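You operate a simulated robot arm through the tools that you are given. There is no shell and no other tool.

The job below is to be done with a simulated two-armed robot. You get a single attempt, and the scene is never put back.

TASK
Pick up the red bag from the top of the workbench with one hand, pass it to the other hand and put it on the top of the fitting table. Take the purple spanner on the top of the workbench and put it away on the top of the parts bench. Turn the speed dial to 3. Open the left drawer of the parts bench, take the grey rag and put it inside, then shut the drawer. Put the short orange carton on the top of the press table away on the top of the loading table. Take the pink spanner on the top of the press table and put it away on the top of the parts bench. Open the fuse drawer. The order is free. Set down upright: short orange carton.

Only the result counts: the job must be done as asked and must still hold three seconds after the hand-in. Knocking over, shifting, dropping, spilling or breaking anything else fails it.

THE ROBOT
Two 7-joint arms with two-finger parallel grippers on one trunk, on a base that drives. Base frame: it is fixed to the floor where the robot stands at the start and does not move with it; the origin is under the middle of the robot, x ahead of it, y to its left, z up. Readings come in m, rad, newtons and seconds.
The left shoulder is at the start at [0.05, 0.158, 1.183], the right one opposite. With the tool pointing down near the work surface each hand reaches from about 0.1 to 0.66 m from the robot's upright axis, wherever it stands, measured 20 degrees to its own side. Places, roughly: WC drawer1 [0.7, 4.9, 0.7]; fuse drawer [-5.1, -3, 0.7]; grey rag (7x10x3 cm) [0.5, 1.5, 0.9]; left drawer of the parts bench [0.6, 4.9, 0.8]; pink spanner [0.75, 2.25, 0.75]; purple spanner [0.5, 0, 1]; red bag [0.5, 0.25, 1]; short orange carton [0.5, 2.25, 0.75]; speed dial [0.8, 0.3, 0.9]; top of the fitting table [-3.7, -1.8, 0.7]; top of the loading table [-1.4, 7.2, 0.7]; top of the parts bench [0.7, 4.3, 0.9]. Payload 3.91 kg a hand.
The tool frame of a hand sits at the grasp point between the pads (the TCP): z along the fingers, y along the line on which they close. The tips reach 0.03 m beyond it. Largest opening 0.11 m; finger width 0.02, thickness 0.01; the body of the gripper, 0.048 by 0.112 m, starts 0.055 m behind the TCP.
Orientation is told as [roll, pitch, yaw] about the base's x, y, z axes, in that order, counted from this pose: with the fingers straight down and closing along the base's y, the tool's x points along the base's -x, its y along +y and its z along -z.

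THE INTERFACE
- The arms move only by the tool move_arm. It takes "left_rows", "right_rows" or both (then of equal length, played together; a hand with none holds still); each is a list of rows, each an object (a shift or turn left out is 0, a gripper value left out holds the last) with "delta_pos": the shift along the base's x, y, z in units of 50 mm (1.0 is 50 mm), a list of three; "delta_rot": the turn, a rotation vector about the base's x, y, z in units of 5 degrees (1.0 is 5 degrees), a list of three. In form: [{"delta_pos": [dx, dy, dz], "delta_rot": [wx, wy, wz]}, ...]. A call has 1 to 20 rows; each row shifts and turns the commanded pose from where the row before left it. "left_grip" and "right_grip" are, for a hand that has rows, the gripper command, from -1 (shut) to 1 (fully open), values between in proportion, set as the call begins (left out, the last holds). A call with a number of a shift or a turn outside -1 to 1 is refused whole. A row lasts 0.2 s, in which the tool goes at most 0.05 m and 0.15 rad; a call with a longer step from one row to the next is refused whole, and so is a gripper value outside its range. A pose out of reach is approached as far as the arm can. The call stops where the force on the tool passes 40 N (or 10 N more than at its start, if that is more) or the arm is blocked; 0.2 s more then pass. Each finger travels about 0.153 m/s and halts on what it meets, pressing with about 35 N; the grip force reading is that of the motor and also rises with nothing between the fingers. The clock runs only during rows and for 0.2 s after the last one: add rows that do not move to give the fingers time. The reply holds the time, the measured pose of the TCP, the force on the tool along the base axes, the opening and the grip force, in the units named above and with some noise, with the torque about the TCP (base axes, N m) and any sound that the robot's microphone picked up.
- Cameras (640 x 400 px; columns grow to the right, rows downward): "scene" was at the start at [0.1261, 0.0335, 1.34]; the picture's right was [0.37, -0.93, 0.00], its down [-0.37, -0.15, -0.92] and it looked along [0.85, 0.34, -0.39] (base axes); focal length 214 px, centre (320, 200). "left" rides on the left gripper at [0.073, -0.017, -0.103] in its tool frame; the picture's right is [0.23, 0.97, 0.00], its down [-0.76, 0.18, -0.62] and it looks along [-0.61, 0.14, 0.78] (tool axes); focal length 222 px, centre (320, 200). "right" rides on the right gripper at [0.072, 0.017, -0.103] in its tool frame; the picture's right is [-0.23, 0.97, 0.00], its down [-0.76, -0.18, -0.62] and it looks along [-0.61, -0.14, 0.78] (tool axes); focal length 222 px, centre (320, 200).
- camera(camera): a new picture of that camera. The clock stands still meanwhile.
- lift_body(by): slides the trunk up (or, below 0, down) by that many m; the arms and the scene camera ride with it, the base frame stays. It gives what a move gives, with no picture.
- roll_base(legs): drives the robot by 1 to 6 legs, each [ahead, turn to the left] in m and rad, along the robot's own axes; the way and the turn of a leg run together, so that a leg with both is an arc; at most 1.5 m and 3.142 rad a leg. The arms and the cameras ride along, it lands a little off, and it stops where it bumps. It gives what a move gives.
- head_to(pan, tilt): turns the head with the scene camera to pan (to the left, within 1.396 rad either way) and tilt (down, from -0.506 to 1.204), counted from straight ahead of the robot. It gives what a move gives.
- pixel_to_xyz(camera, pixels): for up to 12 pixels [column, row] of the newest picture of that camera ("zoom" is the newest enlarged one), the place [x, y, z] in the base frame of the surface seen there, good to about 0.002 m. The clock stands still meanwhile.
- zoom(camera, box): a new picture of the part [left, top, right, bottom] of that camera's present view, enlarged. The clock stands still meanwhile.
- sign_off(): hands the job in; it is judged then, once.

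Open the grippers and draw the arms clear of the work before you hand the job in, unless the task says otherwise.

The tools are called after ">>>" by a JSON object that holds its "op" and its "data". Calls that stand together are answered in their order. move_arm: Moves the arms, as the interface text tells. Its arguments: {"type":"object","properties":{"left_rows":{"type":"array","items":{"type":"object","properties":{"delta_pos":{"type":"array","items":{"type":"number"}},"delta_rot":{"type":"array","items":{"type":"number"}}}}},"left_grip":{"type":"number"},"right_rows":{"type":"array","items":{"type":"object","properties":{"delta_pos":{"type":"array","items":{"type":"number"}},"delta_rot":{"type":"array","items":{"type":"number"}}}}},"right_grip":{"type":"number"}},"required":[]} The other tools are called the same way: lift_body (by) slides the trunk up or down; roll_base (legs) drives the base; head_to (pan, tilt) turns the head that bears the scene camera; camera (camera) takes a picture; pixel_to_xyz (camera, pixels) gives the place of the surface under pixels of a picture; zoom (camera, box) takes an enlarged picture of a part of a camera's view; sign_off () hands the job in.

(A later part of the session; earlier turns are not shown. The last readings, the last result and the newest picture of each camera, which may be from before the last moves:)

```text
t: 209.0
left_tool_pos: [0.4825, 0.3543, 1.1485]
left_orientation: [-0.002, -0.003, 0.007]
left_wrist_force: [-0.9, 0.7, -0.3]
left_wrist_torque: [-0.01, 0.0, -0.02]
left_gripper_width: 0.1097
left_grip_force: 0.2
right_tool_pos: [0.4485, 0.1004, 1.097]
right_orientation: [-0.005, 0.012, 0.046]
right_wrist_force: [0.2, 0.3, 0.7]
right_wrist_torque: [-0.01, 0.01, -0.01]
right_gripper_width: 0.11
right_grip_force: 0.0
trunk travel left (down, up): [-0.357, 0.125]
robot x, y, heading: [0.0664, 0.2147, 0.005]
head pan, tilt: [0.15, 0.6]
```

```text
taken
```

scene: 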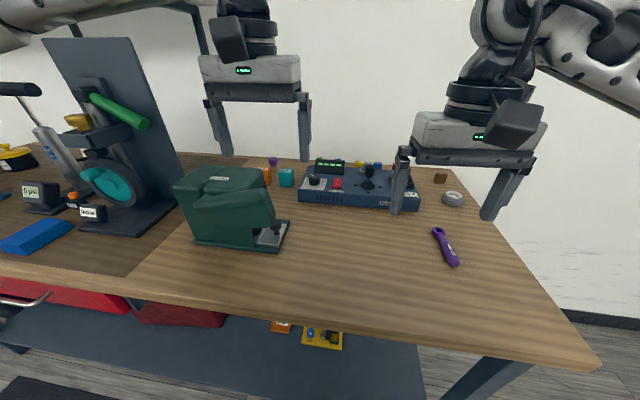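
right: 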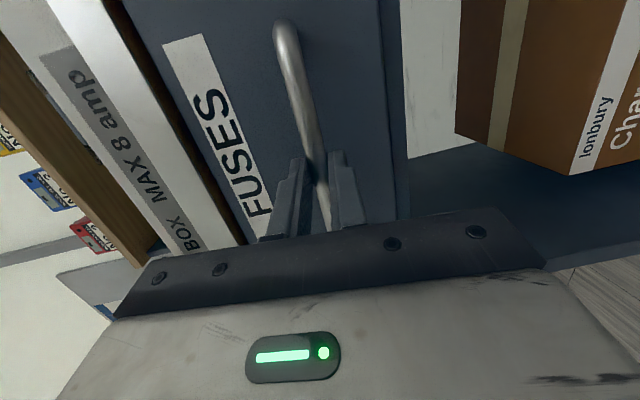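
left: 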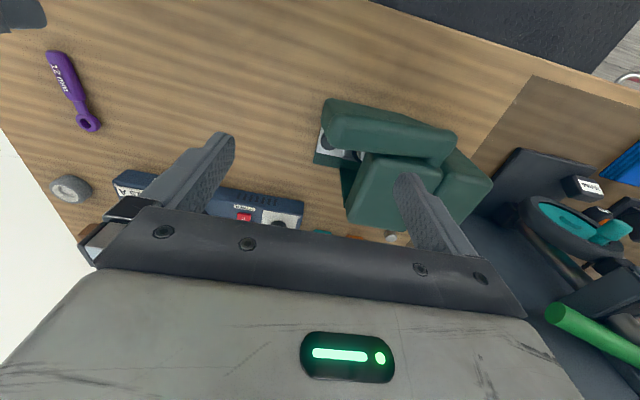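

>>> {"op": "zoom", "data": {"camera": "scene", "box": [285, 145, 385, 215]}}

>>> {"op": "pixel_to_xyz", "data": {"camera": "scene", "pixels": [[313, 179], [314, 186], [308, 186], [322, 187], [337, 184], [300, 195], [318, 190], [290, 180], [250, 225], [272, 235], [230, 170], [210, 215]]}}

```text
5.71 times, centred on (335, 180) of scene
```

zoom: 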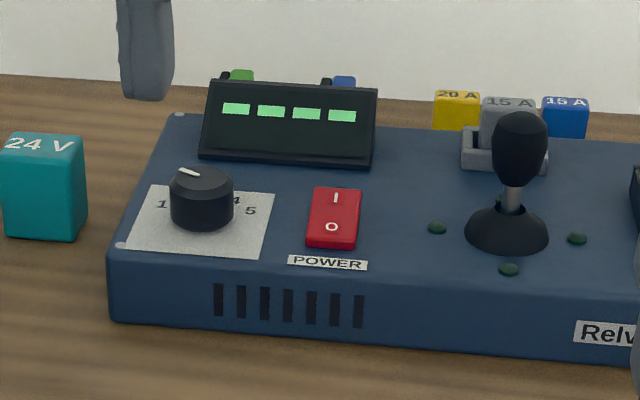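

```text
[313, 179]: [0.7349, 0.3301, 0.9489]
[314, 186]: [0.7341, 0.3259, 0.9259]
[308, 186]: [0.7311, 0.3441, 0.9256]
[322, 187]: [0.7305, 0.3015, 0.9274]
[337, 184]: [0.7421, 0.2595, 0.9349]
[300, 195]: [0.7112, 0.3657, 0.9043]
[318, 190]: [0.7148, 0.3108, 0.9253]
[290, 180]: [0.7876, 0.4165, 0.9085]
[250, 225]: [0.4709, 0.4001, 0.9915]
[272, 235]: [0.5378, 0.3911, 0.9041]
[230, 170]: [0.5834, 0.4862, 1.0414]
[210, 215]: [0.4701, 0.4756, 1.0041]
```

The dial knob is at about [0.735,0.329,0.949]. I'll zoom in tightly on the scale.

>>> {"op": "zoom", "data": {"camera": "scene", "box": [300, 168, 336, 194]}}

>>> {"op": "pixel_to_xyz", "data": {"camera": "zoom", "pixels": [[300, 120], [300, 200], [180, 140], [210, 180], [100, 200], [400, 200], [270, 100], [330, 100], [230, 160], [370, 160]]}}

```text
15.38 times, centred on (318, 181) of scene
```

zoom: 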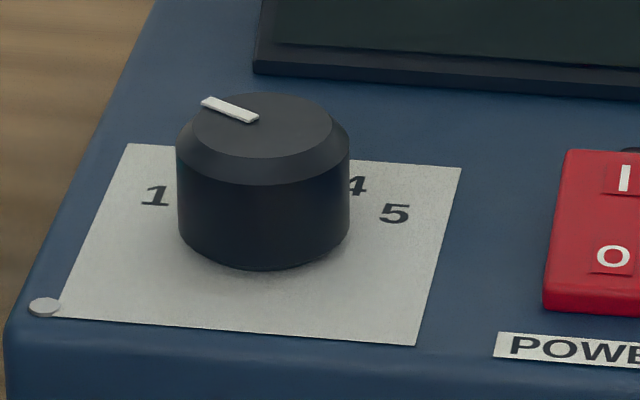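

```text
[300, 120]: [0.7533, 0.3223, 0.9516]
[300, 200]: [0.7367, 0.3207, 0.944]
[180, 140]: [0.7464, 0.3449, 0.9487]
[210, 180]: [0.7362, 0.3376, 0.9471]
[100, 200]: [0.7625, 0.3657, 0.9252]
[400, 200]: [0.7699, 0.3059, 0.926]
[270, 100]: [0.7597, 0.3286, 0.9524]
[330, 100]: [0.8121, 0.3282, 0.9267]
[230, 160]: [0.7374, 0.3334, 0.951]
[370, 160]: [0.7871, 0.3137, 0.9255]
```

The knob centre is near [0.749,0.327]. I'll locate the digits and the pointer ends precisely.

>>> {"op": "pixel_to_xyz", "data": {"camera": "zoom", "pixels": [[155, 196], [357, 186], [395, 213], [206, 102], [255, 120], [128, 146], [460, 168], [415, 345], [60, 315], [265, 265], [180, 190], [346, 180]]}}

```text
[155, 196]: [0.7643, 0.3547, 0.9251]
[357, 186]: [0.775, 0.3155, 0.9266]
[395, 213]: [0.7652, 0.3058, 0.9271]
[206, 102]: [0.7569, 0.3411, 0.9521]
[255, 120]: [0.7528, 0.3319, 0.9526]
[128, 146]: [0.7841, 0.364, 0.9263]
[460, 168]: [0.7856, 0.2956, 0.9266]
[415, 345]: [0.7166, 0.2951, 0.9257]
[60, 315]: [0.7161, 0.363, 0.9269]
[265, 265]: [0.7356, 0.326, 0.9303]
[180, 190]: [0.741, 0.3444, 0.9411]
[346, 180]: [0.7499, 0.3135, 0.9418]
```

The plate is centred at [0.7506,0.3295]; digits 1..5 sit at +60..−60° and the pointer is at +60°, so it reads 1. Going to 3 is a −60° turn, so I'll bring the left hand in with +30° yaw and a 25° forward tilt, partly closed.

>>> {"op": "move_arm", "data": {"left_rows": [{"delta_rot": [0, 0, 1], "delta_pos": [0.4, -0.15, 0]}, {"delta_rot": [0, 0, 1], "delta_pos": [0.4, -0.15, 0]}, {"delta_rot": [0, 0, 1], "delta_pos": [0.4, -0.15, 0]}, {"delta_rot": [0, 0, 1], "delta_pos": [0.4, -0.15, 0]}, {"delta_rot": [0, 0, 1], "delta_pos": [0.4, -0.14, 0]}, {"delta_rot": [0, 0, 1], "delta_pos": [0.4, -0.1, 0]}, {"delta_rot": [0.5, -0.866, 0], "delta_pos": [0.4, 0, 0]}, {"delta_rot": [0.5, -0.866, 0], "delta_pos": [0.4, 0, 0]}, {"delta_rot": [0.5, -0.866, 0], "delta_pos": [0.5, 0, 0]}, {"delta_rot": [0.5, -0.866, 0], "delta_pos": [0.5, 0, 0]}, {"delta_rot": [0.5, -0.866, 0], "delta_pos": [0.58, 0, 0]}, {}], "left_grip": 0.2}}

>>> {"op": "camera", "data": {"camera": "scene"}}

>>> {"op": "camera", "data": {"camera": "left"}}

```text
t: 211.6
left_tool_pos: [0.636, 0.4737, 1.1638]
left_orientation: [-0.005, -0.412, 0.53]
left_wrist_force: [0.6, 0.4, -0.2]
left_wrist_torque: [0.03, -0.02, -0.02]
left_gripper_width: 0.0658
left_grip_force: 0.1
left hand out of reach, approached as far as the arm can: row 1, 2, 3, 4, 5, 6, 7, 9, 10, 11
right_tool_pos: [0.4482, 0.1003, 1.0948]
right_orientation: [-0.004, 0.012, 0.044]
right_wrist_force: [0.6, -0.2, 0.6]
right_wrist_torque: [0.03, 0.0, -0.01]
right_gripper_width: 0.1101
right_grip_force: 0.0
trunk travel left (down, up): [-0.357, 0.125]
robot x, y, heading: [0.0659, 0.2161, -0.001]
head pan, tilt: [0.15, 0.6]
```

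```text
taken
```

scene: 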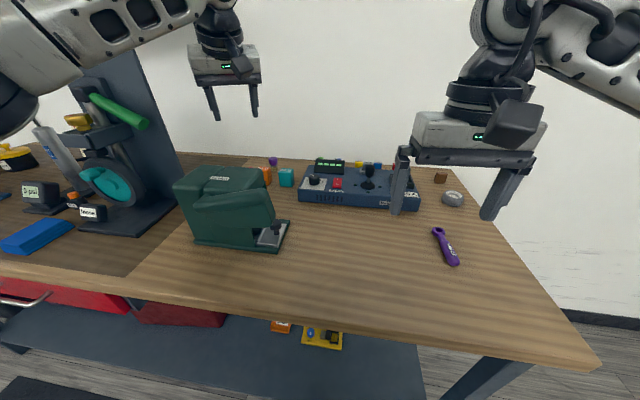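

```text
taken
```

left: 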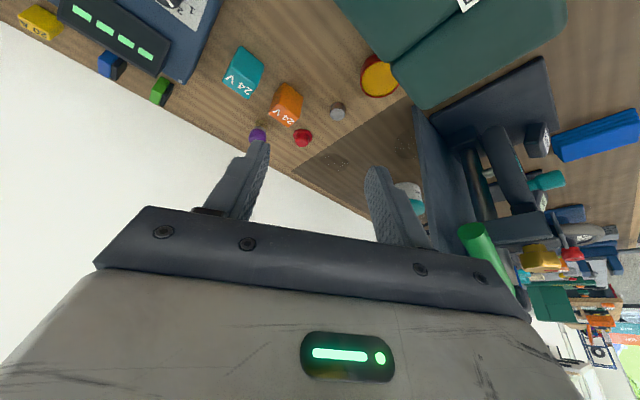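

The arm drifted because that height is out of reach. I'll pull it back, raise the trunk and move the base a little closer.

>>> {"op": "move_arm", "data": {"left_rows": [{"delta_pos": [-0.6, -0.6, 0]}, {"delta_pos": [-0.6, -0.6, 0]}, {"delta_pos": [-0.6, -0.6, 0]}, {"delta_pos": [-0.6, -0.6, 0]}, {"delta_pos": [-0.6, -0.4, 0]}]}}

>>> {"op": "lift_body", "data": {"by": 0.1}}

>>> {"op": "roll_base", "data": {"legs": [[0.035, 0]]}}

```text
t: 212.8
left_tool_pos: [0.485, 0.3602, 1.1573]
left_orientation: [-0.005, -0.442, 0.532]
left_wrist_force: [0.0, 0.3, -0.1]
left_wrist_torque: [0.01, 0.0, -0.04]
left_gripper_width: 0.0658
left_grip_force: 0.1
left hand out of reach, approached as far as the arm can: row 4, 5
right_tool_pos: [0.447, 0.1006, 1.0957]
right_orientation: [-0.004, 0.011, 0.047]
right_wrist_force: [0.1, 1.0, -0.1]
right_wrist_torque: [0.01, 0.0, 0.03]
right_gripper_width: 0.11
right_grip_force: 0.0
trunk travel left (down, up): [-0.357, 0.125]
robot x, y, heading: [0.0627, 0.2123, 0.001]
head pan, tilt: [0.15, 0.6]
```

```text
t: 214.2
left_tool_pos: [0.4869, 0.362, 1.2561]
left_orientation: [-0.006, -0.439, 0.532]
left_wrist_force: [-0.1, 0.6, -0.1]
left_wrist_torque: [0.02, -0.01, -0.02]
left_gripper_width: 0.0658
left_grip_force: 0.1
right_tool_pos: [0.4486, 0.1003, 1.196]
right_orientation: [-0.004, 0.012, 0.046]
right_wrist_force: [-0.1, -0.2, -0.8]
right_wrist_torque: [-0.01, -0.03, -0.01]
right_gripper_width: 0.1098
right_grip_force: 0.0
trunk travel left (down, up): [-0.457, 0.025]
robot x, y, heading: [0.0619, 0.2124, 0.006]
head pan, tilt: [0.15, 0.6]
```

```text
t: 215.0
left_tool_pos: [0.5216, 0.3613, 1.2565]
left_orientation: [-0.006, -0.439, 0.532]
left_wrist_force: [1.5, 0.1, -0.8]
left_wrist_torque: [0.0, 0.04, 0.04]
left_gripper_width: 0.066
left_grip_force: 0.0
right_tool_pos: [0.4844, 0.1001, 1.1953]
right_orientation: [-0.003, 0.012, 0.044]
right_wrist_force: [0.1, 0.3, 0.1]
right_wrist_torque: [-0.03, 0.04, 0.02]
right_gripper_width: 0.11
right_grip_force: 0.1
trunk travel left (down, up): [-0.457, 0.025]
robot x, y, heading: [0.0979, 0.2135, 0.005]
head pan, tilt: [0.15, 0.6]
```

The base is at x=0.098. I'll set the yaw to about +10° and move in lower, keeping right of the green machine.

>>> {"op": "move_arm", "data": {"left_rows": [{"delta_rot": [0, 0, -1], "delta_pos": [0.3, -0.3, -0.4]}, {"delta_rot": [0, 0, -1], "delta_pos": [0.3, -0.3, -0.4]}, {"delta_rot": [0, 0, -1], "delta_pos": [0.3, -0.3, -0.4]}, {"delta_rot": [0, 0, -1], "delta_pos": [0.3, -0.3, -0.4]}, {"delta_pos": [0.35, 0, -0.5]}, {"delta_pos": [0.35, 0, -0.5]}, {"delta_pos": [0.35, 0, -0.5]}, {"delta_pos": [0.35, 0, -0.5]}, {}]}}

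>>> {"op": "camera", "data": {"camera": "left"}}

>>> {"op": "camera", "data": {"camera": "scene"}}

```text
t: 217.0
left_tool_pos: [0.6193, 0.3627, 1.1029]
left_orientation: [-0.007, -0.442, 0.269]
left_wrist_force: [0.8, 0.2, 0.9]
left_wrist_torque: [-0.02, -0.02, -0.03]
left_gripper_width: 0.0661
left_grip_force: 0.1
left hand out of reach, approached as far as the arm can: row 1, 2, 3, 4, 5, 6, 7, 8
right_tool_pos: [0.4825, 0.1006, 1.1956]
right_orientation: [-0.003, 0.013, 0.047]
right_wrist_force: [0.2, -1.5, 0.5]
right_wrist_torque: [0.02, -0.02, 0.0]
right_gripper_width: 0.1099
right_grip_force: 0.1
trunk travel left (down, up): [-0.457, 0.025]
robot x, y, heading: [0.0993, 0.2152, 0.003]
head pan, tilt: [0.15, 0.6]
```

```text
taken
```

left: 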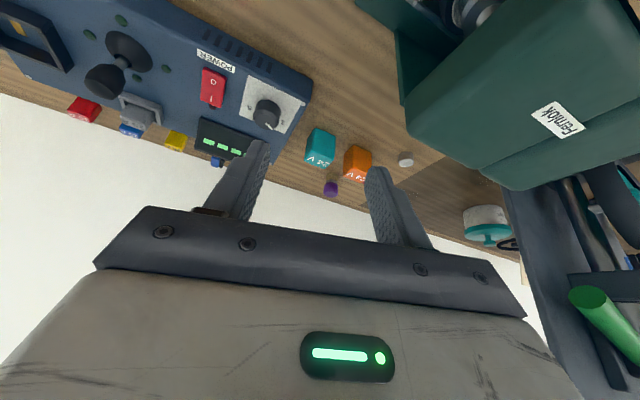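

```text
taken
```

scene: 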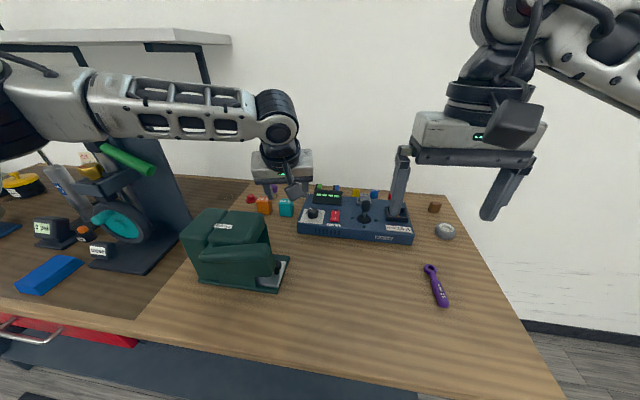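

The left forearm stretches over the tall machine. I'll check its clearance before withdrawing.

>>> {"op": "pixel_to_xyz", "data": {"camera": "scene", "pixels": [[130, 158], [110, 145], [150, 110], [60, 105], [20, 150], [200, 120], [75, 75], [160, 200], [280, 130], [95, 90]]}}

```text
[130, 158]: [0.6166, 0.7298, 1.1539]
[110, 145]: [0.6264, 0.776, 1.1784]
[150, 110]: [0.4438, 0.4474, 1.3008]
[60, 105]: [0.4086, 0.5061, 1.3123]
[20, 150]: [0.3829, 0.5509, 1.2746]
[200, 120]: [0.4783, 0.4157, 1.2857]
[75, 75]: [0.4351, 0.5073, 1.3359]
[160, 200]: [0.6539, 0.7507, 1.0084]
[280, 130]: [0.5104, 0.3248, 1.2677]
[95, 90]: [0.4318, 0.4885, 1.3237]
```

The left forearm is at z≈1.3, clear of the machine. I'll tuck the left arm and reposition so the right arm can take the dial.

>>> {"op": "move_arm", "data": {"left_rows": [{"delta_pos": [-0.4, 0, 0.4]}, {"delta_pos": [-0.6, 0, 0.4], "delta_rot": [-0.266, 0.964, 0]}, {"delta_pos": [-0.6, 0, 0.2], "delta_rot": [-0.266, 0.964, 0]}, {"delta_pos": [-0.6, 0, 0.2], "delta_rot": [-0.266, 0.964, 0]}, {"delta_pos": [-0.6, 0, 0], "delta_rot": [-0.266, 0.964, 0]}, {"delta_pos": [-0.6, 0, 0], "delta_rot": [-0.266, 0.964, 0]}, {"delta_pos": [-0.6, 0, 0], "delta_rot": [0, 0, -1]}, {"delta_pos": [-0.6, 0, 0], "delta_rot": [0, 0, -1]}, {"delta_rot": [0, 0, -1]}, {}], "left_grip": 1}}

>>> {"op": "roll_base", "data": {"legs": [[-0.35, 0], [0, 0.6], [0.336, 0], [0, -0.6]]}}

>>> {"op": "camera", "data": {"camera": "scene"}}

```text
t: 219.2
left_tool_pos: [0.3858, 0.3617, 1.161]
left_orientation: [-0.005, -0.004, 0.007]
left_wrist_force: [0.5, -0.6, 0.2]
left_wrist_torque: [0.02, 0.04, 0.01]
left_gripper_width: 0.1098
left_grip_force: 0.0
right_tool_pos: [0.4835, 0.1008, 1.1958]
right_orientation: [-0.005, 0.012, 0.045]
right_wrist_force: [0.0, 0.9, -0.2]
right_wrist_torque: [-0.01, -0.02, 0.02]
right_gripper_width: 0.1102
right_grip_force: 0.0
trunk travel left (down, up): [-0.457, 0.025]
robot x, y, heading: [0.0966, 0.2114, 0.003]
head pan, tilt: [0.15, 0.6]
```

```text
t: 226.5
left_tool_pos: [0.3196, 0.5469, 1.1612]
left_orientation: [-0.005, -0.002, 0.007]
left_wrist_force: [0.5, -0.2, -0.7]
left_wrist_torque: [0.03, 0.01, 0.0]
left_gripper_width: 0.1103
left_grip_force: 0.2
right_tool_pos: [0.4159, 0.2856, 1.195]
right_orientation: [-0.002, 0.012, 0.045]
right_wrist_force: [0.3, 0.3, 0.5]
right_wrist_torque: [-0.02, 0.0, 0.02]
right_gripper_width: 0.1102
right_grip_force: 0.0
trunk travel left (down, up): [-0.457, 0.025]
robot x, y, heading: [0.0309, 0.398, 0.003]
head pan, tilt: [0.15, 0.6]
```

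```text
taken
```

scene: 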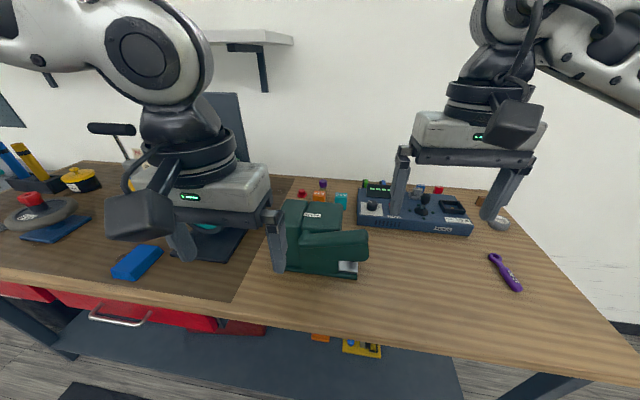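

I'll drive forward the last 7 cm, then bring the right hand in with +50° yaw and a 20° forward tilt.

>>> {"op": "roll_base", "data": {"legs": [[0.068, 0]]}}

>>> {"op": "move_arm", "data": {"right_rows": [{"delta_rot": [0, 0, 1], "delta_pos": [0.15, 0, -0.15]}, {"delta_rot": [0, 0, 1], "delta_pos": [0.15, 0, -0.15]}, {"delta_rot": [0, 0, 1], "delta_pos": [0.15, 0, -0.15]}, {"delta_rot": [0, 0, 1], "delta_pos": [0.15, 0, -0.15]}, {"delta_rot": [0, 0, 1], "delta_pos": [0.15, 0, -0.15]}, {"delta_rot": [0, 0, 1], "delta_pos": [0.15, 0, -0.15]}, {"delta_rot": [0, 0, 1], "delta_pos": [0.15, 0, -0.15]}, {"delta_rot": [0, 0, 1], "delta_pos": [0.15, 0, -0.15]}, {"delta_rot": [0, 0, 1], "delta_pos": [0.15, 0, -0.15]}, {"delta_rot": [0, 0, 1], "delta_pos": [0.15, 0, -0.15]}, {"delta_rot": [0.766, -0.643, 0], "delta_pos": [0.4, 0.1, -0.1]}, {"delta_rot": [0.766, -0.643, 0], "delta_pos": [0.4, 0.1, -0.1]}, {"delta_rot": [0.766, -0.643, 0], "delta_pos": [0.4, 0.1, -0.1]}, {"delta_rot": [0.766, -0.643, 0], "delta_pos": [0.4, 0.1, -0.1]}, {}], "right_grip": 0.2}}

>>> {"op": "camera", "data": {"camera": "right"}}

>>> {"op": "camera", "data": {"camera": "scene"}}

```text
t: 227.5
left_tool_pos: [0.3857, 0.5476, 1.1614]
left_orientation: [-0.004, -0.004, 0.007]
left_wrist_force: [0.0, 0.6, 0.6]
left_wrist_torque: [0.0, 0.02, -0.01]
left_gripper_width: 0.1102
left_grip_force: 0.0
right_tool_pos: [0.4813, 0.2848, 1.1968]
right_orientation: [-0.003, 0.011, 0.043]
right_wrist_force: [-0.7, 0.1, -0.3]
right_wrist_torque: [0.0, 0.03, 0.02]
right_gripper_width: 0.11
right_grip_force: 0.1
trunk travel left (down, up): [-0.457, 0.025]
robot x, y, heading: [0.0976, 0.4006, 0.001]
head pan, tilt: [0.15, 0.6]
```

```text
t: 230.7
left_tool_pos: [0.3864, 0.5478, 1.1624]
left_orientation: [-0.005, -0.006, 0.006]
left_wrist_force: [0.2, 0.2, 0.3]
left_wrist_torque: [-0.01, -0.02, -0.01]
left_gripper_width: 0.1099
left_grip_force: 0.1
right_tool_pos: [0.5669, 0.2538, 1.1062]
right_orientation: [-0.012, -0.208, 0.912]
right_wrist_force: [0.6, 0.3, -0.8]
right_wrist_torque: [-0.01, -0.03, 0.03]
right_gripper_width: 0.0658
right_grip_force: 0.1
right hand out of reach, approached as far as the arm can: row 12, 13, 14
trunk travel left (down, up): [-0.457, 0.025]
robot x, y, heading: [0.0967, 0.3987, 0.006]
head pan, tilt: [0.15, 0.6]
```

```text
taken
```

right: 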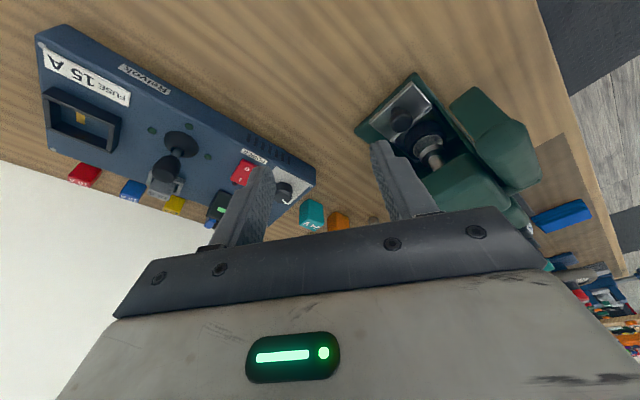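

```text
taken
```

scene: 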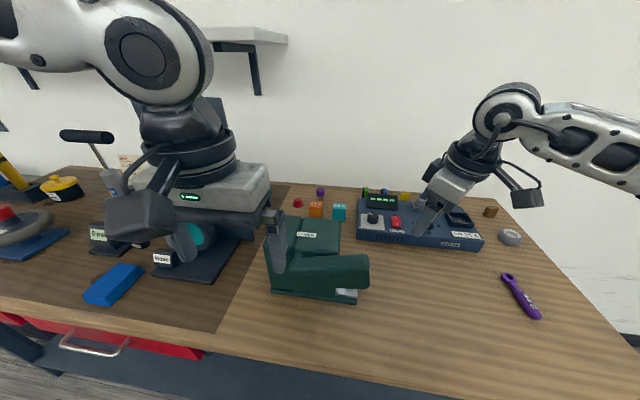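

The limit comes from the wrist angles rather than distance. I'll return to a vertical tool with zero yaw and try reaching the dial that way.

>>> {"op": "move_arm", "data": {"right_rows": [{"delta_rot": [-0.633, 0.489, 0]}, {"delta_rot": [-0.633, 0.489, 0]}, {"delta_rot": [-0.633, 0.489, 0]}, {"delta_rot": [0, 0, -1]}, {"delta_rot": [0, 0, -1]}, {"delta_rot": [0, 0, -1]}, {"delta_rot": [0, 0, -1]}, {"delta_rot": [0, 0, -1]}, {"delta_rot": [0, 0, -1]}, {"delta_rot": [0, 0, -1]}, {"delta_rot": [0, 0, -1], "delta_pos": [0.4, 0.3, 0]}, {"delta_rot": [0, 0, -1], "delta_pos": [0.4, 0.3, -0.1]}, {"delta_rot": [0, 0, -0.4], "delta_pos": [0.4, 0.3, -0.1]}, {"delta_pos": [0.4, 0.3, -0.1]}, {"delta_pos": [0.4, 0.2, -0.1]}, {"delta_pos": [0.4, 0.1, -0.1]}, {"delta_pos": [0.4, 0, -0.1]}, {"delta_pos": [0.4, 0, -0.1]}, {}]}}

>>> {"op": "camera", "data": {"camera": "right"}}

>>> {"op": "camera", "data": {"camera": "scene"}}

```text
t: 234.7
left_tool_pos: [0.3857, 0.5464, 1.1624]
left_orientation: [-0.006, -0.005, 0.005]
left_wrist_force: [0.4, -0.4, 0.2]
left_wrist_torque: [0.02, -0.01, -0.02]
left_gripper_width: 0.1101
left_grip_force: 0.1
right_tool_pos: [0.7247, 0.33, 1.0697]
right_orientation: [-0.011, -0.067, 0.085]
right_wrist_force: [-0.3, 0.5, -0.1]
right_wrist_torque: [0.02, 0.04, 0.01]
right_gripper_width: 0.0659
right_grip_force: 0.1
right hand out of reach, approached as far as the arm can: row 3
trunk travel left (down, up): [-0.457, 0.025]
robot x, y, heading: [0.0964, 0.4003, 0.003]
head pan, tilt: [0.15, 0.6]
```

```text
taken
```

right: 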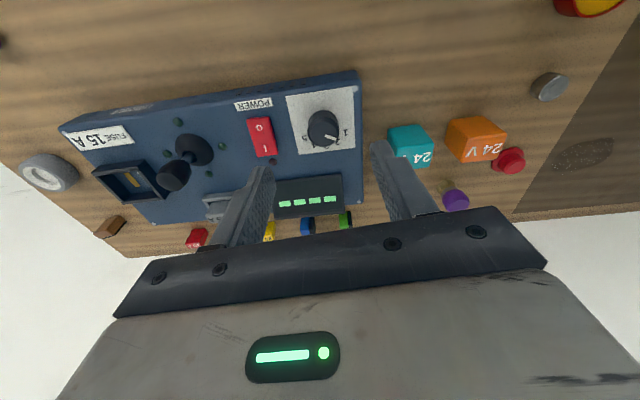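

```text
taken
```

scene: 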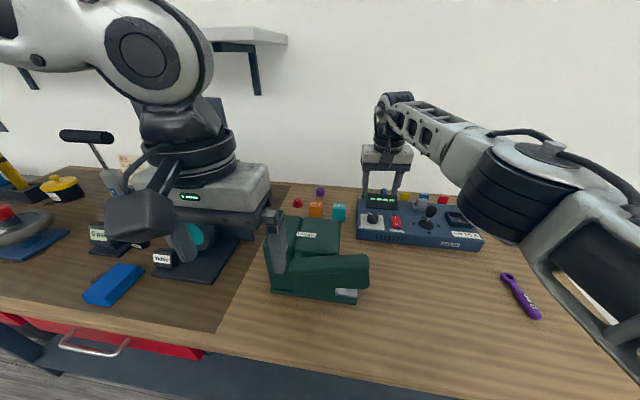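

The hand now hovers at [0.725,0.33,1.07] with tool vertical. I'll test the yaw range here while still above the dial.

>>> {"op": "move_arm", "data": {"right_rows": [{"delta_rot": [0, 0, 1]}, {"delta_rot": [0, 0, 1]}, {"delta_rot": [0, 0, 1]}, {"delta_rot": [0, 0, 1]}, {"delta_rot": [0, 0, 1]}, {"delta_rot": [0, 0, 1]}, {}]}}

```text
t: 236.3
left_tool_pos: [0.386, 0.5467, 1.1622]
left_orientation: [-0.006, -0.005, 0.008]
left_wrist_force: [-0.2, 0.1, -0.1]
left_wrist_torque: [0.01, 0.01, -0.01]
left_gripper_width: 0.1101
left_grip_force: 0.1
right_tool_pos: [0.7127, 0.3098, 1.0635]
right_orientation: [-0.012, -0.071, 0.43]
right_wrist_force: [-0.7, -0.4, -0.1]
right_wrist_torque: [0.0, 0.0, -0.02]
right_gripper_width: 0.066
right_grip_force: 0.1
right hand out of reach, approached as far as the arm can: row 3, 4, 5, 6
trunk travel left (down, up): [-0.457, 0.025]
robot x, y, heading: [0.0963, 0.3976, 0.001]
head pan, tilt: [0.15, 0.6]
```

Positive yaw is limited to roughly +20°. I'll test the negative direction.

>>> {"op": "move_arm", "data": {"right_rows": [{"delta_rot": [0, 0, -1], "delta_pos": [0.1, 0.1, 0]}, {"delta_rot": [0, 0, -1], "delta_pos": [0.1, 0.1, 0]}, {"delta_rot": [0, 0, -1], "delta_pos": [0, 0.1, 0]}, {"delta_rot": [0, 0, -1]}, {"delta_rot": [0, 0, -1]}, {"delta_rot": [0, 0, -1]}, {"delta_rot": [0, 0, -1]}, {"delta_rot": [0, 0, -1]}, {"delta_rot": [0, 0, -1]}, {"delta_rot": [0, 0, -1]}, {"delta_rot": [0, 0, -1]}, {"delta_rot": [0, 0, -1]}, {"delta_rot": [0, 0, -1]}, {"delta_rot": [0, 0, -1]}, {"delta_rot": [0, 0, -1]}, {"delta_rot": [0, 0, -1]}, {}]}}

>>> {"op": "camera", "data": {"camera": "scene"}}

```text
t: 239.9
left_tool_pos: [0.3849, 0.5462, 1.1626]
left_orientation: [-0.005, -0.007, 0.007]
left_wrist_force: [-0.1, 0.0, -0.9]
left_wrist_torque: [-0.01, 0.01, 0.0]
left_gripper_width: 0.1101
left_grip_force: 0.1
right_tool_pos: [0.716, 0.3245, 1.0636]
right_orientation: [-0.013, -0.069, -0.967]
right_wrist_force: [0.6, -0.1, -0.7]
right_wrist_torque: [0.01, 0.0, 0.02]
right_gripper_width: 0.0662
right_grip_force: 0.0
right hand out of reach, approached as far as the arm can: row 14
trunk travel left (down, up): [-0.457, 0.025]
robot x, y, heading: [0.096, 0.4012, 0.001]
head pan, tilt: [0.15, 0.6]
```

```text
taken
```

scene: 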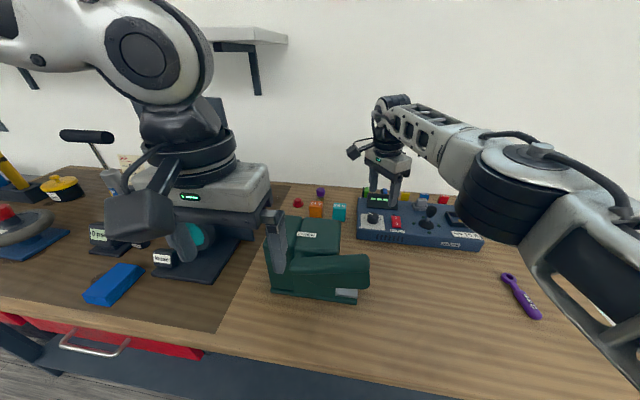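

Yaw from about +6° to −55° works here, which covers the needed −60° turn. I'll return to +6° and centre above the knob.

>>> {"op": "move_arm", "data": {"right_rows": [{"delta_rot": [0, 0, 1]}, {"delta_rot": [0, 0, 1]}, {"delta_rot": [0, 0, 1]}, {"delta_rot": [0, 0, 1]}, {"delta_rot": [0, 0, 1]}, {"delta_rot": [0, 0, 1]}, {"delta_rot": [0, 0, 1]}, {"delta_rot": [0, 0, 1]}, {"delta_rot": [0, 0, 1]}, {"delta_rot": [0, 0, 1]}, {"delta_rot": [0, 0, 1], "delta_pos": [0.3, 0.1, -0.2]}, {"delta_rot": [0, 0, 1], "delta_pos": [0.3, 0, -0.2]}, {"delta_rot": [0, 0, 0.4], "delta_pos": [0.1, 0, -0.2]}, {}]}}

>>> {"op": "camera", "data": {"camera": "right"}}

```text
t: 242.9
left_tool_pos: [0.3847, 0.5467, 1.1623]
left_orientation: [-0.004, -0.007, 0.006]
left_wrist_force: [-0.2, 1.2, 0.2]
left_wrist_torque: [-0.01, -0.02, 0.01]
left_gripper_width: 0.1102
left_grip_force: 0.1
right_tool_pos: [0.7274, 0.3333, 1.0352]
right_orientation: [-0.013, -0.07, 0.116]
right_wrist_force: [0.1, 0.2, 0.4]
right_wrist_torque: [0.0, -0.02, 0.01]
right_gripper_width: 0.0661
right_grip_force: 0.2
right hand out of reach, approached as far as the arm can: row 11, 12
trunk travel left (down, up): [-0.457, 0.025]
robot x, y, heading: [0.0957, 0.398, 0.004]
head pan, tilt: [0.15, 0.6]
```

```text
taken
```

right: 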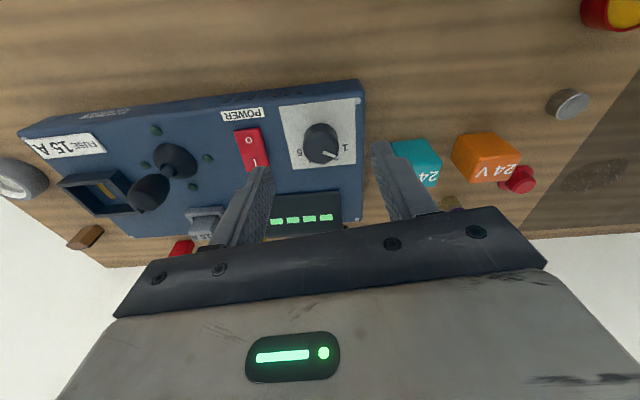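

The x reach stops at 0.727, still 2.3 cm short. I'll add a 10° forward tilt and lower further, which should extend the reach.

>>> {"op": "move_arm", "data": {"right_rows": [{"delta_rot": [0.115, -0.993, 0]}, {"delta_rot": [0.115, -0.993, 0]}, {"delta_pos": [0.23, -0.04, 0]}, {"delta_pos": [0.23, -0.04, 0]}, {}]}}

>>> {"op": "camera", "data": {"camera": "right"}}

```text
t: 244.1
left_tool_pos: [0.3858, 0.5467, 1.1623]
left_orientation: [-0.005, -0.005, 0.007]
left_wrist_force: [-0.4, 0.4, -0.2]
left_wrist_torque: [-0.04, -0.03, 0.01]
left_gripper_width: 0.1099
left_grip_force: 0.1
right_tool_pos: [0.7502, 0.3268, 1.0366]
right_orientation: [-0.013, -0.245, 0.114]
right_wrist_force: [-0.3, 0.3, 1.0]
right_wrist_torque: [0.0, 0.0, 0.01]
right_gripper_width: 0.0662
right_grip_force: 0.0
trunk travel left (down, up): [-0.457, 0.025]
robot x, y, heading: [0.097, 0.4032, 0.005]
head pan, tilt: [0.15, 0.6]
```

```text
taken
```

right: 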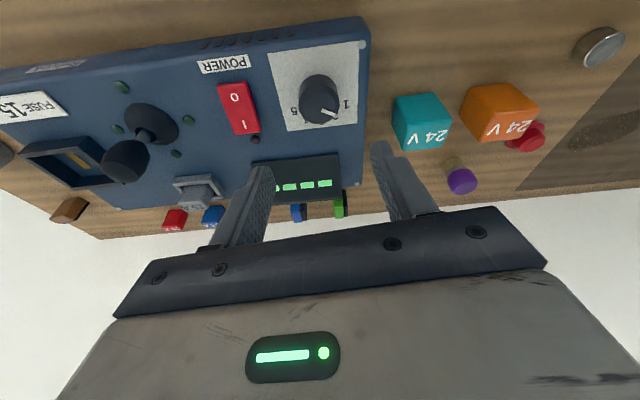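

Reached. I'll descend onto the knob to z≈0.962, with the tips just above the panel.

>>> {"op": "move_arm", "data": {"right_rows": [{"delta_pos": [-0.02, 0.02, -0.4]}, {"delta_pos": [-0.02, 0.02, -0.4]}, {"delta_pos": [-0.02, 0.01, -0.4]}, {"delta_pos": [0, 0, -0.3]}, {}]}}

>>> {"op": "camera", "data": {"camera": "right"}}

>>> {"op": "zoom", "data": {"camera": "scene", "box": [330, 140, 450, 250]}}

```text
t: 245.3
left_tool_pos: [0.385, 0.5466, 1.1611]
left_orientation: [-0.006, -0.007, 0.008]
left_wrist_force: [0.1, -0.1, 0.2]
left_wrist_torque: [-0.01, -0.02, -0.02]
left_gripper_width: 0.11
left_grip_force: 0.1
right_tool_pos: [0.7479, 0.3309, 0.9601]
right_orientation: [-0.013, -0.244, 0.117]
right_wrist_force: [0.0, -0.4, 0.5]
right_wrist_torque: [0.0, -0.02, 0.01]
right_gripper_width: 0.0664
right_grip_force: 0.0
trunk travel left (down, up): [-0.457, 0.025]
robot x, y, heading: [0.0962, 0.3974, 0.005]
head pan, tilt: [0.15, 0.6]
```

```text
taken
```

right: 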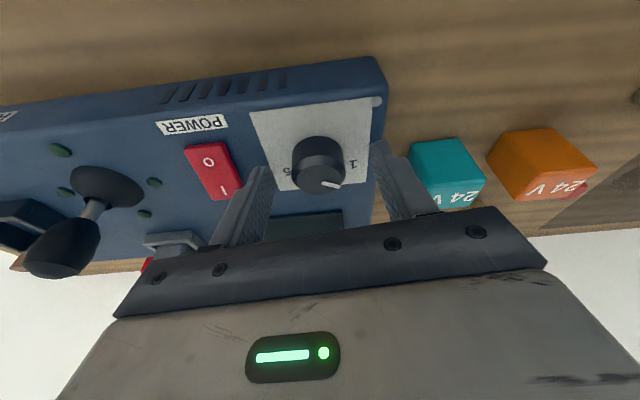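

```text
3.64 times, centred on (390, 195) of scene
```

zoom: 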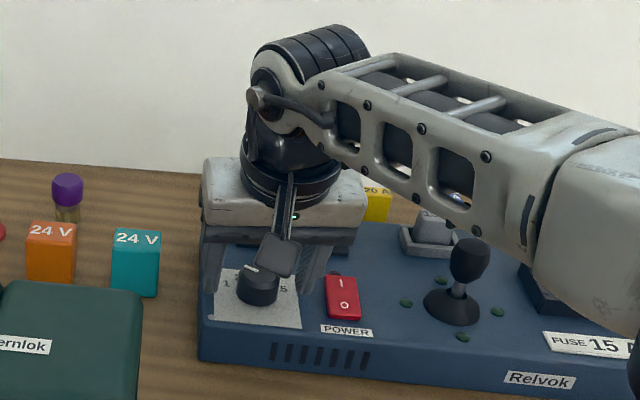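

The knob seems slightly nearer the robot than the fingers in the right view. I'll check the knob and fingertip coordinates there.

>>> {"op": "pixel_to_xyz", "data": {"camera": "right", "pixels": [[318, 180], [300, 160], [320, 140], [340, 165], [330, 190], [265, 172], [378, 145], [255, 200], [395, 180], [310, 195], [250, 115], [372, 100]]}}

```text
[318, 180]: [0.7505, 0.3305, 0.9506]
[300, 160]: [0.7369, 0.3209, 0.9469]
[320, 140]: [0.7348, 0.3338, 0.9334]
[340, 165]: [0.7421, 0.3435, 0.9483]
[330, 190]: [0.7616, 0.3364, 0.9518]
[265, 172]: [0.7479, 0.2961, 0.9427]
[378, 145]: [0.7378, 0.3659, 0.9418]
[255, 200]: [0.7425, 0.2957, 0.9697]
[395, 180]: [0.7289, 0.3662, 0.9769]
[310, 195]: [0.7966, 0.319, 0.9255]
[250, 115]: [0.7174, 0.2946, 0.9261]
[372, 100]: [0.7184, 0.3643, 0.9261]
```

The knob centre (0.7500,0.331) lies midway between the fingertips. I'll close on it.

>>> {"op": "move_arm", "data": {"right_rows": [{}, {}, {}, {}], "right_grip": -1}}

>>> {"op": "camera", "data": {"camera": "right"}}

```text
t: 246.3
left_tool_pos: [0.3862, 0.5461, 1.1613]
left_orientation: [-0.005, -0.004, 0.007]
left_wrist_force: [0.1, -0.6, -0.1]
left_wrist_torque: [0.03, 0.01, 0.0]
left_gripper_width: 0.1099
left_grip_force: 0.1
right_tool_pos: [0.7485, 0.3305, 0.9597]
right_orientation: [-0.012, -0.245, 0.115]
right_wrist_force: [-0.7, -3.6, -1.6]
right_wrist_torque: [0.77, -0.15, -0.14]
right_gripper_width: 0.0331
right_grip_force: 45.1
trunk travel left (down, up): [-0.457, 0.025]
robot x, y, heading: [0.095, 0.3995, 0.004]
head pan, tilt: [0.15, 0.6]
```

```text
taken
```

right: 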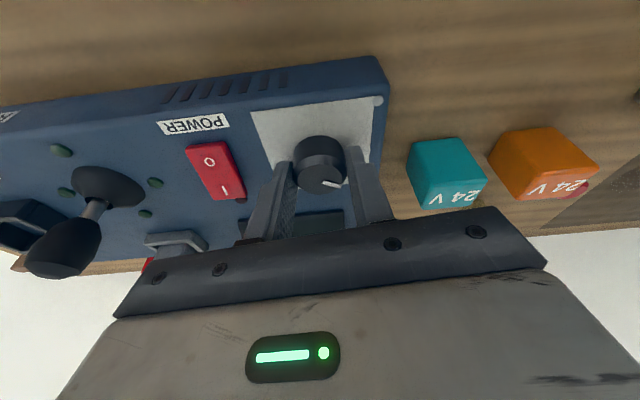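

The knob is gripped at 33 mm. I'll rotate −30° first and check.

>>> {"op": "move_arm", "data": {"right_rows": [{"delta_rot": [0, 0, -1]}, {"delta_rot": [0, 0, -1]}, {"delta_rot": [0, 0, -1]}, {"delta_rot": [0, 0, -1]}, {"delta_rot": [0, 0, -1]}, {"delta_rot": [0, 0, -1]}, {}]}}

>>> {"op": "camera", "data": {"camera": "right"}}

```text
t: 247.9
left_tool_pos: [0.3879, 0.5487, 1.1619]
left_orientation: [-0.005, -0.001, 0.008]
left_wrist_force: [0.9, 0.2, 0.5]
left_wrist_torque: [0.01, 0.01, -0.01]
left_gripper_width: 0.1099
left_grip_force: 0.0
right_tool_pos: [0.7478, 0.3309, 0.961]
right_orientation: [-0.01, -0.247, -0.407]
right_wrist_force: [16.1, 4.7, -0.7]
right_wrist_torque: [0.73, -0.3, 0.03]
right_gripper_width: 0.0334
right_grip_force: 44.9
trunk travel left (down, up): [-0.457, 0.025]
robot x, y, heading: [0.0929, 0.4003, 0.0]
head pan, tilt: [0.15, 0.6]
```

```text
taken
```

right: 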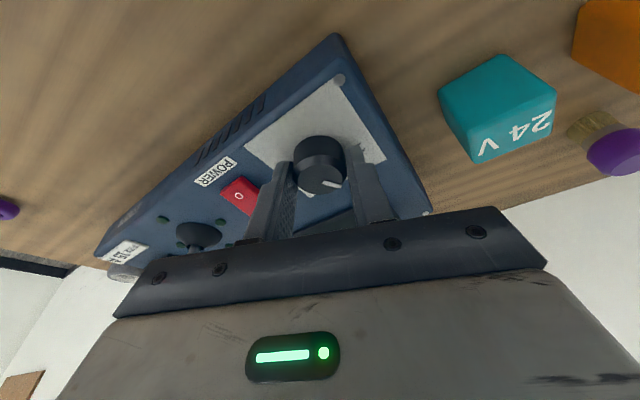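

The knob turned with the hand. I'll rotate the remaining −30° with a small positional correction to relieve the side load.

>>> {"op": "move_arm", "data": {"right_rows": [{"delta_pos": [0.01, 0.007, 0], "delta_rot": [0, 0, -1]}, {"delta_pos": [0.01, 0.007, 0], "delta_rot": [0, 0, -1]}, {"delta_pos": [0.01, 0.007, 0], "delta_rot": [0, 0, -1]}, {"delta_pos": [0.01, 0.007, 0], "delta_rot": [0, 0, -1]}, {"delta_pos": [0.01, 0.007, 0], "delta_rot": [0, 0, -1]}, {"delta_pos": [0.01, 0.007, 0], "delta_rot": [0, 0, -1]}, {}]}}

>>> {"op": "camera", "data": {"camera": "right"}}

```text
t: 248.5
left_tool_pos: [0.3882, 0.5486, 1.1607]
left_orientation: [-0.005, -0.001, 0.006]
left_wrist_force: [-0.3, 0.6, 0.3]
left_wrist_torque: [0.02, 0.02, 0.0]
left_gripper_width: 0.1098
left_grip_force: 0.0
right_tool_pos: [0.7461, 0.332, 0.9618]
right_orientation: [0.003, -0.258, -0.55]
right_wrist_force: [14.4, 4.6, -12.4]
right_wrist_torque: [-0.32, -0.45, 0.03]
right_gripper_width: 0.0331
right_grip_force: 44.9
right hand out of reach, approached as far as the arm can: row 1, 2
trunk travel left (down, up): [-0.457, 0.025]
robot x, y, heading: [0.099, 0.3992, 0.013]
head pan, tilt: [0.15, 0.6]
stopped in row 2 (right hand): the force on the tool passed its limit at 44 N (the readings are from after the stop); the commanded pose is now the measured one
```

```text
taken
```

right: 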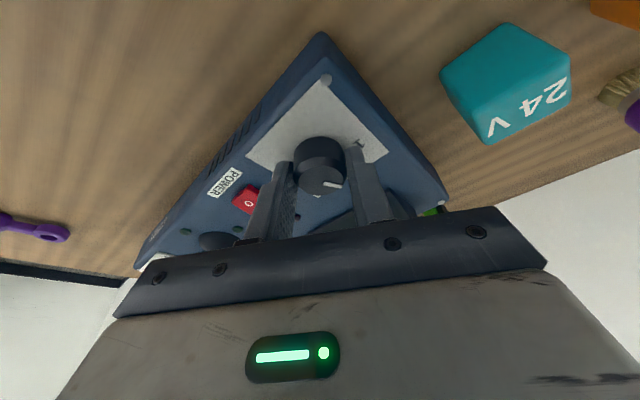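

The arm hit its limit with about 38° turned. I'll release and check the pointer, then regrip for the rest.

>>> {"op": "move_arm", "data": {"right_rows": [{}, {}, {}], "right_grip": 0.2}}

>>> {"op": "camera", "data": {"camera": "right"}}

>>> {"op": "zoom", "data": {"camera": "right", "box": [230, 80, 430, 220]}}

>>> {"op": "pixel_to_xyz", "data": {"camera": "zoom", "pixels": [[320, 200], [300, 200], [340, 230], [360, 240], [120, 100], [310, 60], [450, 220], [300, 270]]}}

```text
t: 249.3
left_tool_pos: [0.386, 0.5485, 1.1624]
left_orientation: [-0.005, -0.004, 0.007]
left_wrist_force: [0.0, 0.3, 0.4]
left_wrist_torque: [0.0, -0.02, -0.02]
left_gripper_width: 0.11
left_grip_force: 0.0
right_tool_pos: [0.7437, 0.332, 0.9627]
right_orientation: [0.001, -0.257, -0.553]
right_wrist_force: [0.1, 1.0, 0.1]
right_wrist_torque: [0.02, 0.01, 0.02]
right_gripper_width: 0.066
right_grip_force: 0.0
trunk travel left (down, up): [-0.457, 0.025]
robot x, y, heading: [0.0976, 0.4005, 0.003]
head pan, tilt: [0.15, 0.6]
```

```text
taken
```

right: 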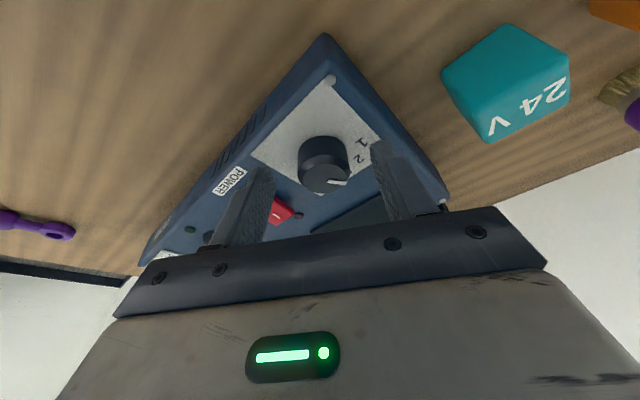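

```text
2.86 times, centred on (330, 150) of right
```

zoom: 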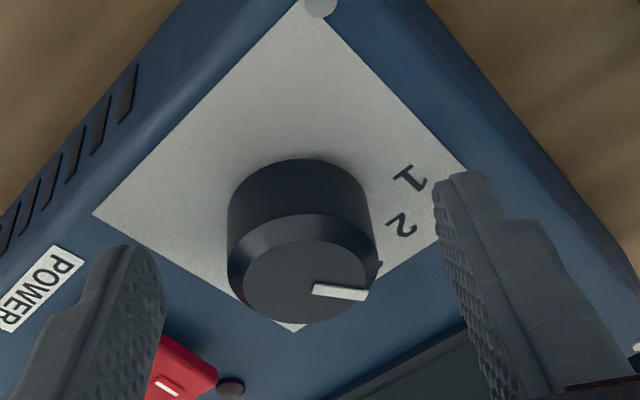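

```text
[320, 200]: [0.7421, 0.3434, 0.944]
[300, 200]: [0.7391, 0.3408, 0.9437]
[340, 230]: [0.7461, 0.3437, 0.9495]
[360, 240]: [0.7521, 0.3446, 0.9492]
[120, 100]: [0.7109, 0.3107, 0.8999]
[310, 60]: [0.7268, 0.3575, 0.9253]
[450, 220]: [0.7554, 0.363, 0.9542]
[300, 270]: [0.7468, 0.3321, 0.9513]
```

I'll measure the pointer ends and plate corners in this zoomed view.

>>> {"op": "pixel_to_xyz", "data": {"camera": "zoom", "pixels": [[316, 291], [365, 295], [300, 5], [97, 213], [405, 180], [402, 224], [235, 260], [377, 255], [305, 320], [465, 165]]}}

```text
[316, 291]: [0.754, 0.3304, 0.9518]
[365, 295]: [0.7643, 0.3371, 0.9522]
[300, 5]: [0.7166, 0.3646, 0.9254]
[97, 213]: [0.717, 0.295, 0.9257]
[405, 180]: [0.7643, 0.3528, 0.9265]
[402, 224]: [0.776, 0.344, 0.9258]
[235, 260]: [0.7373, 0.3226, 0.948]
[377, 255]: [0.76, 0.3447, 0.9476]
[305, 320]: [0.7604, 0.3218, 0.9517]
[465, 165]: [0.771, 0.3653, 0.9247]
```

The box hasn't moved and the pointer now reads 2 (29°). I'll rotate the open hand back to the starting yaw, regrip, and turn another 30°.

>>> {"op": "move_arm", "data": {"right_rows": [{"delta_rot": [0, 0, 0.96]}, {"delta_rot": [0, 0, 0.96]}, {"delta_rot": [0, 0, 0.96]}, {"delta_rot": [0, 0, 0.96], "delta_pos": [0.03, -0.01, -0.01]}, {"delta_rot": [0, 0, 0.96], "delta_pos": [0.03, -0.01, -0.01]}, {"delta_rot": [0, 0, 0.96], "delta_pos": [0.03, -0.01, 0]}, {"delta_rot": [0, 0, 0.96], "delta_pos": [0.01, 0, 0]}, {"delta_rot": [0, 0, 0.96]}, {}]}}

>>> {"op": "zoom", "data": {"camera": "right", "box": [230, 80, 430, 220]}}

```text
t: 251.3
left_tool_pos: [0.385, 0.5479, 1.1627]
left_orientation: [-0.006, -0.005, 0.006]
left_wrist_force: [0.3, 1.1, -0.3]
left_wrist_torque: [0.02, -0.02, -0.03]
left_gripper_width: 0.1102
left_grip_force: 0.1
right_tool_pos: [0.7488, 0.3308, 0.9628]
right_orientation: [0.004, -0.257, 0.118]
right_wrist_force: [-0.6, -0.6, -0.1]
right_wrist_torque: [0.04, 0.01, -0.02]
right_gripper_width: 0.0656
right_grip_force: 0.1
trunk travel left (down, up): [-0.457, 0.025]
robot x, y, heading: [0.0986, 0.3978, 0.005]
head pan, tilt: [0.15, 0.6]
```

```text
2.86 times, centred on (330, 150) of right
```

zoom: 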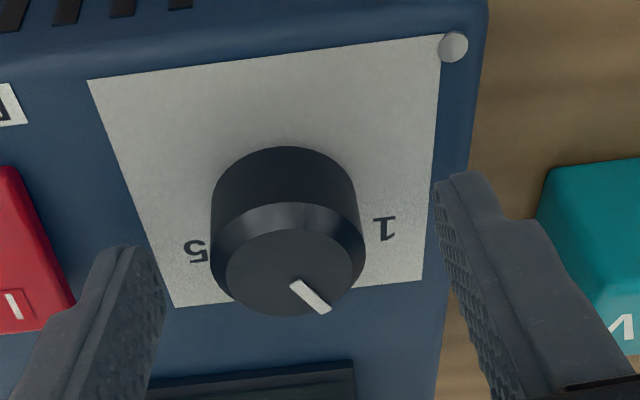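

Centred again. I'll close and turn −29°.

>>> {"op": "move_arm", "data": {"right_rows": [{}, {}, {}, {}], "right_grip": -1}}

>>> {"op": "move_arm", "data": {"right_rows": [{"delta_rot": [0, 0, -0.97]}, {"delta_rot": [0, 0, -0.97]}, {"delta_rot": [0, 0, -0.97]}, {"delta_rot": [0, 0, -0.97]}, {"delta_rot": [0, 0, -0.97]}, {"delta_rot": [0, 0, -0.97]}, {}]}}

>>> {"op": "move_arm", "data": {"right_rows": [{}, {}, {}], "right_grip": 0.2}}

>>> {"op": "zoom", "data": {"camera": "right", "box": [230, 80, 430, 220]}}

```text
t: 252.3
left_tool_pos: [0.3853, 0.5466, 1.1619]
left_orientation: [-0.005, -0.006, 0.007]
left_wrist_force: [-0.1, -0.3, -0.3]
left_wrist_torque: [-0.01, 0.0, 0.03]
left_gripper_width: 0.1097
left_grip_force: 0.0
right_tool_pos: [0.7492, 0.3304, 0.9619]
right_orientation: [0.003, -0.256, 0.117]
right_wrist_force: [-0.8, -0.8, -1.5]
right_wrist_torque: [-0.55, -0.19, 0.01]
right_gripper_width: 0.0336
right_grip_force: 45.0
trunk travel left (down, up): [-0.457, 0.025]
robot x, y, heading: [0.097, 0.3994, 0.003]
head pan, tilt: [0.15, 0.6]
```

```text
t: 253.9
left_tool_pos: [0.3856, 0.5479, 1.1617]
left_orientation: [-0.006, -0.007, 0.006]
left_wrist_force: [-0.1, 0.2, -0.5]
left_wrist_torque: [0.03, 0.01, -0.02]
left_gripper_width: 0.11
left_grip_force: 0.1
right_tool_pos: [0.7495, 0.3313, 0.9628]
right_orientation: [0.003, -0.257, -0.391]
right_wrist_force: [-1.7, 2.9, -1.2]
right_wrist_torque: [-0.39, 0.17, 0.01]
right_gripper_width: 0.0336
right_grip_force: 45.4
trunk travel left (down, up): [-0.457, 0.025]
robot x, y, heading: [0.0962, 0.3948, 0.004]
head pan, tilt: [0.15, 0.6]
```

```text
t: 254.7
left_tool_pos: [0.3863, 0.5483, 1.163]
left_orientation: [-0.007, -0.005, 0.007]
left_wrist_force: [-0.6, -0.3, 0.4]
left_wrist_torque: [0.0, 0.01, 0.0]
left_gripper_width: 0.11
left_grip_force: 0.0
right_tool_pos: [0.7494, 0.3307, 0.9633]
right_orientation: [0.002, -0.255, -0.392]
right_wrist_force: [0.9, -0.4, 0.3]
right_wrist_torque: [0.03, 0.03, -0.04]
right_gripper_width: 0.066
right_grip_force: 0.0
trunk travel left (down, up): [-0.457, 0.025]
robot x, y, heading: [0.0999, 0.3995, 0.001]
head pan, tilt: [0.15, 0.6]
```

```text
2.86 times, centred on (330, 150) of right
```

zoom: 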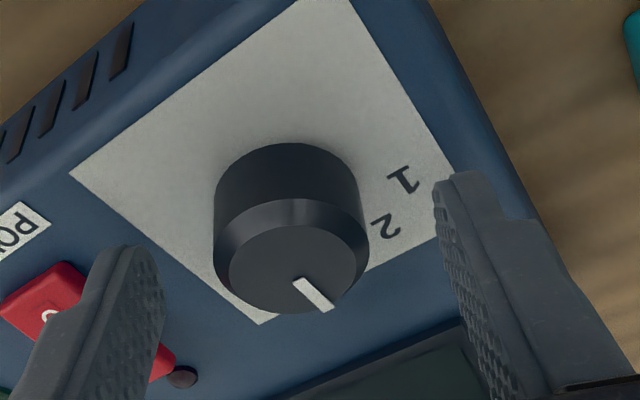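

>>> {"op": "pixel_to_xyz", "data": {"camera": "zoom", "pixels": [[297, 283], [328, 308], [320, 0], [70, 175], [400, 180], [385, 228], [450, 170]]}}

```text
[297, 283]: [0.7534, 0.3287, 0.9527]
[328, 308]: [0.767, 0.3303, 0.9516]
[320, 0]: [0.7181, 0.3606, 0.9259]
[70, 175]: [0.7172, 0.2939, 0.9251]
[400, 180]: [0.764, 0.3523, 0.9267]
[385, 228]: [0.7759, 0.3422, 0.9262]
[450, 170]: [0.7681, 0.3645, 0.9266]
```

The pointer is now at about +3..6°, near "3". I'll lift the hand off and verify from a clear view.

>>> {"op": "move_arm", "data": {"right_rows": [{"delta_pos": [0, 0, 0.4]}, {"delta_pos": [0, 0, 0.5]}, {"delta_pos": [-0.3, 0, 0.5]}, {"delta_pos": [-0.6, 0, 0.3]}, {"delta_pos": [-0.6, 0, 0.2]}]}}

>>> {"op": "camera", "data": {"camera": "right"}}

>>> {"op": "camera", "data": {"camera": "scene"}}

```text
t: 255.9
left_tool_pos: [0.3861, 0.5483, 1.1625]
left_orientation: [-0.005, -0.007, 0.008]
left_wrist_force: [-0.1, -0.6, 0.6]
left_wrist_torque: [0.0, -0.03, -0.01]
left_gripper_width: 0.1099
left_grip_force: 0.0
right_tool_pos: [0.6724, 0.3297, 1.0568]
right_orientation: [0.001, -0.256, -0.393]
right_wrist_force: [0.4, 0.4, 0.2]
right_wrist_torque: [0.01, 0.0, 0.0]
right_gripper_width: 0.066
right_grip_force: 0.0
trunk travel left (down, up): [-0.457, 0.025]
robot x, y, heading: [0.0951, 0.3975, 0.005]
head pan, tilt: [0.15, 0.6]
```

```text
taken
```

right: 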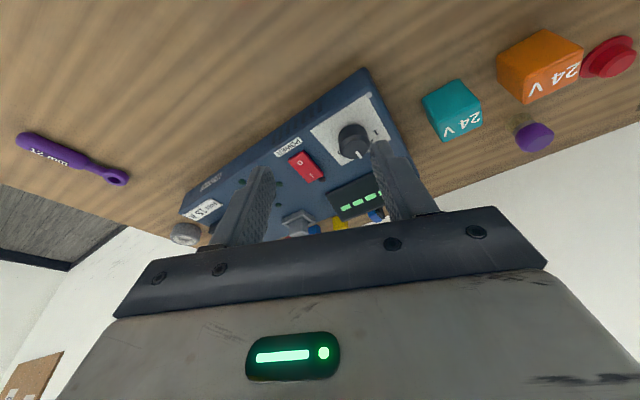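

```text
taken
```

scene: 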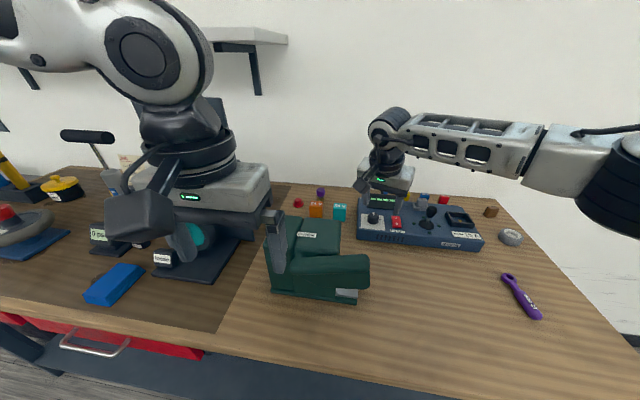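

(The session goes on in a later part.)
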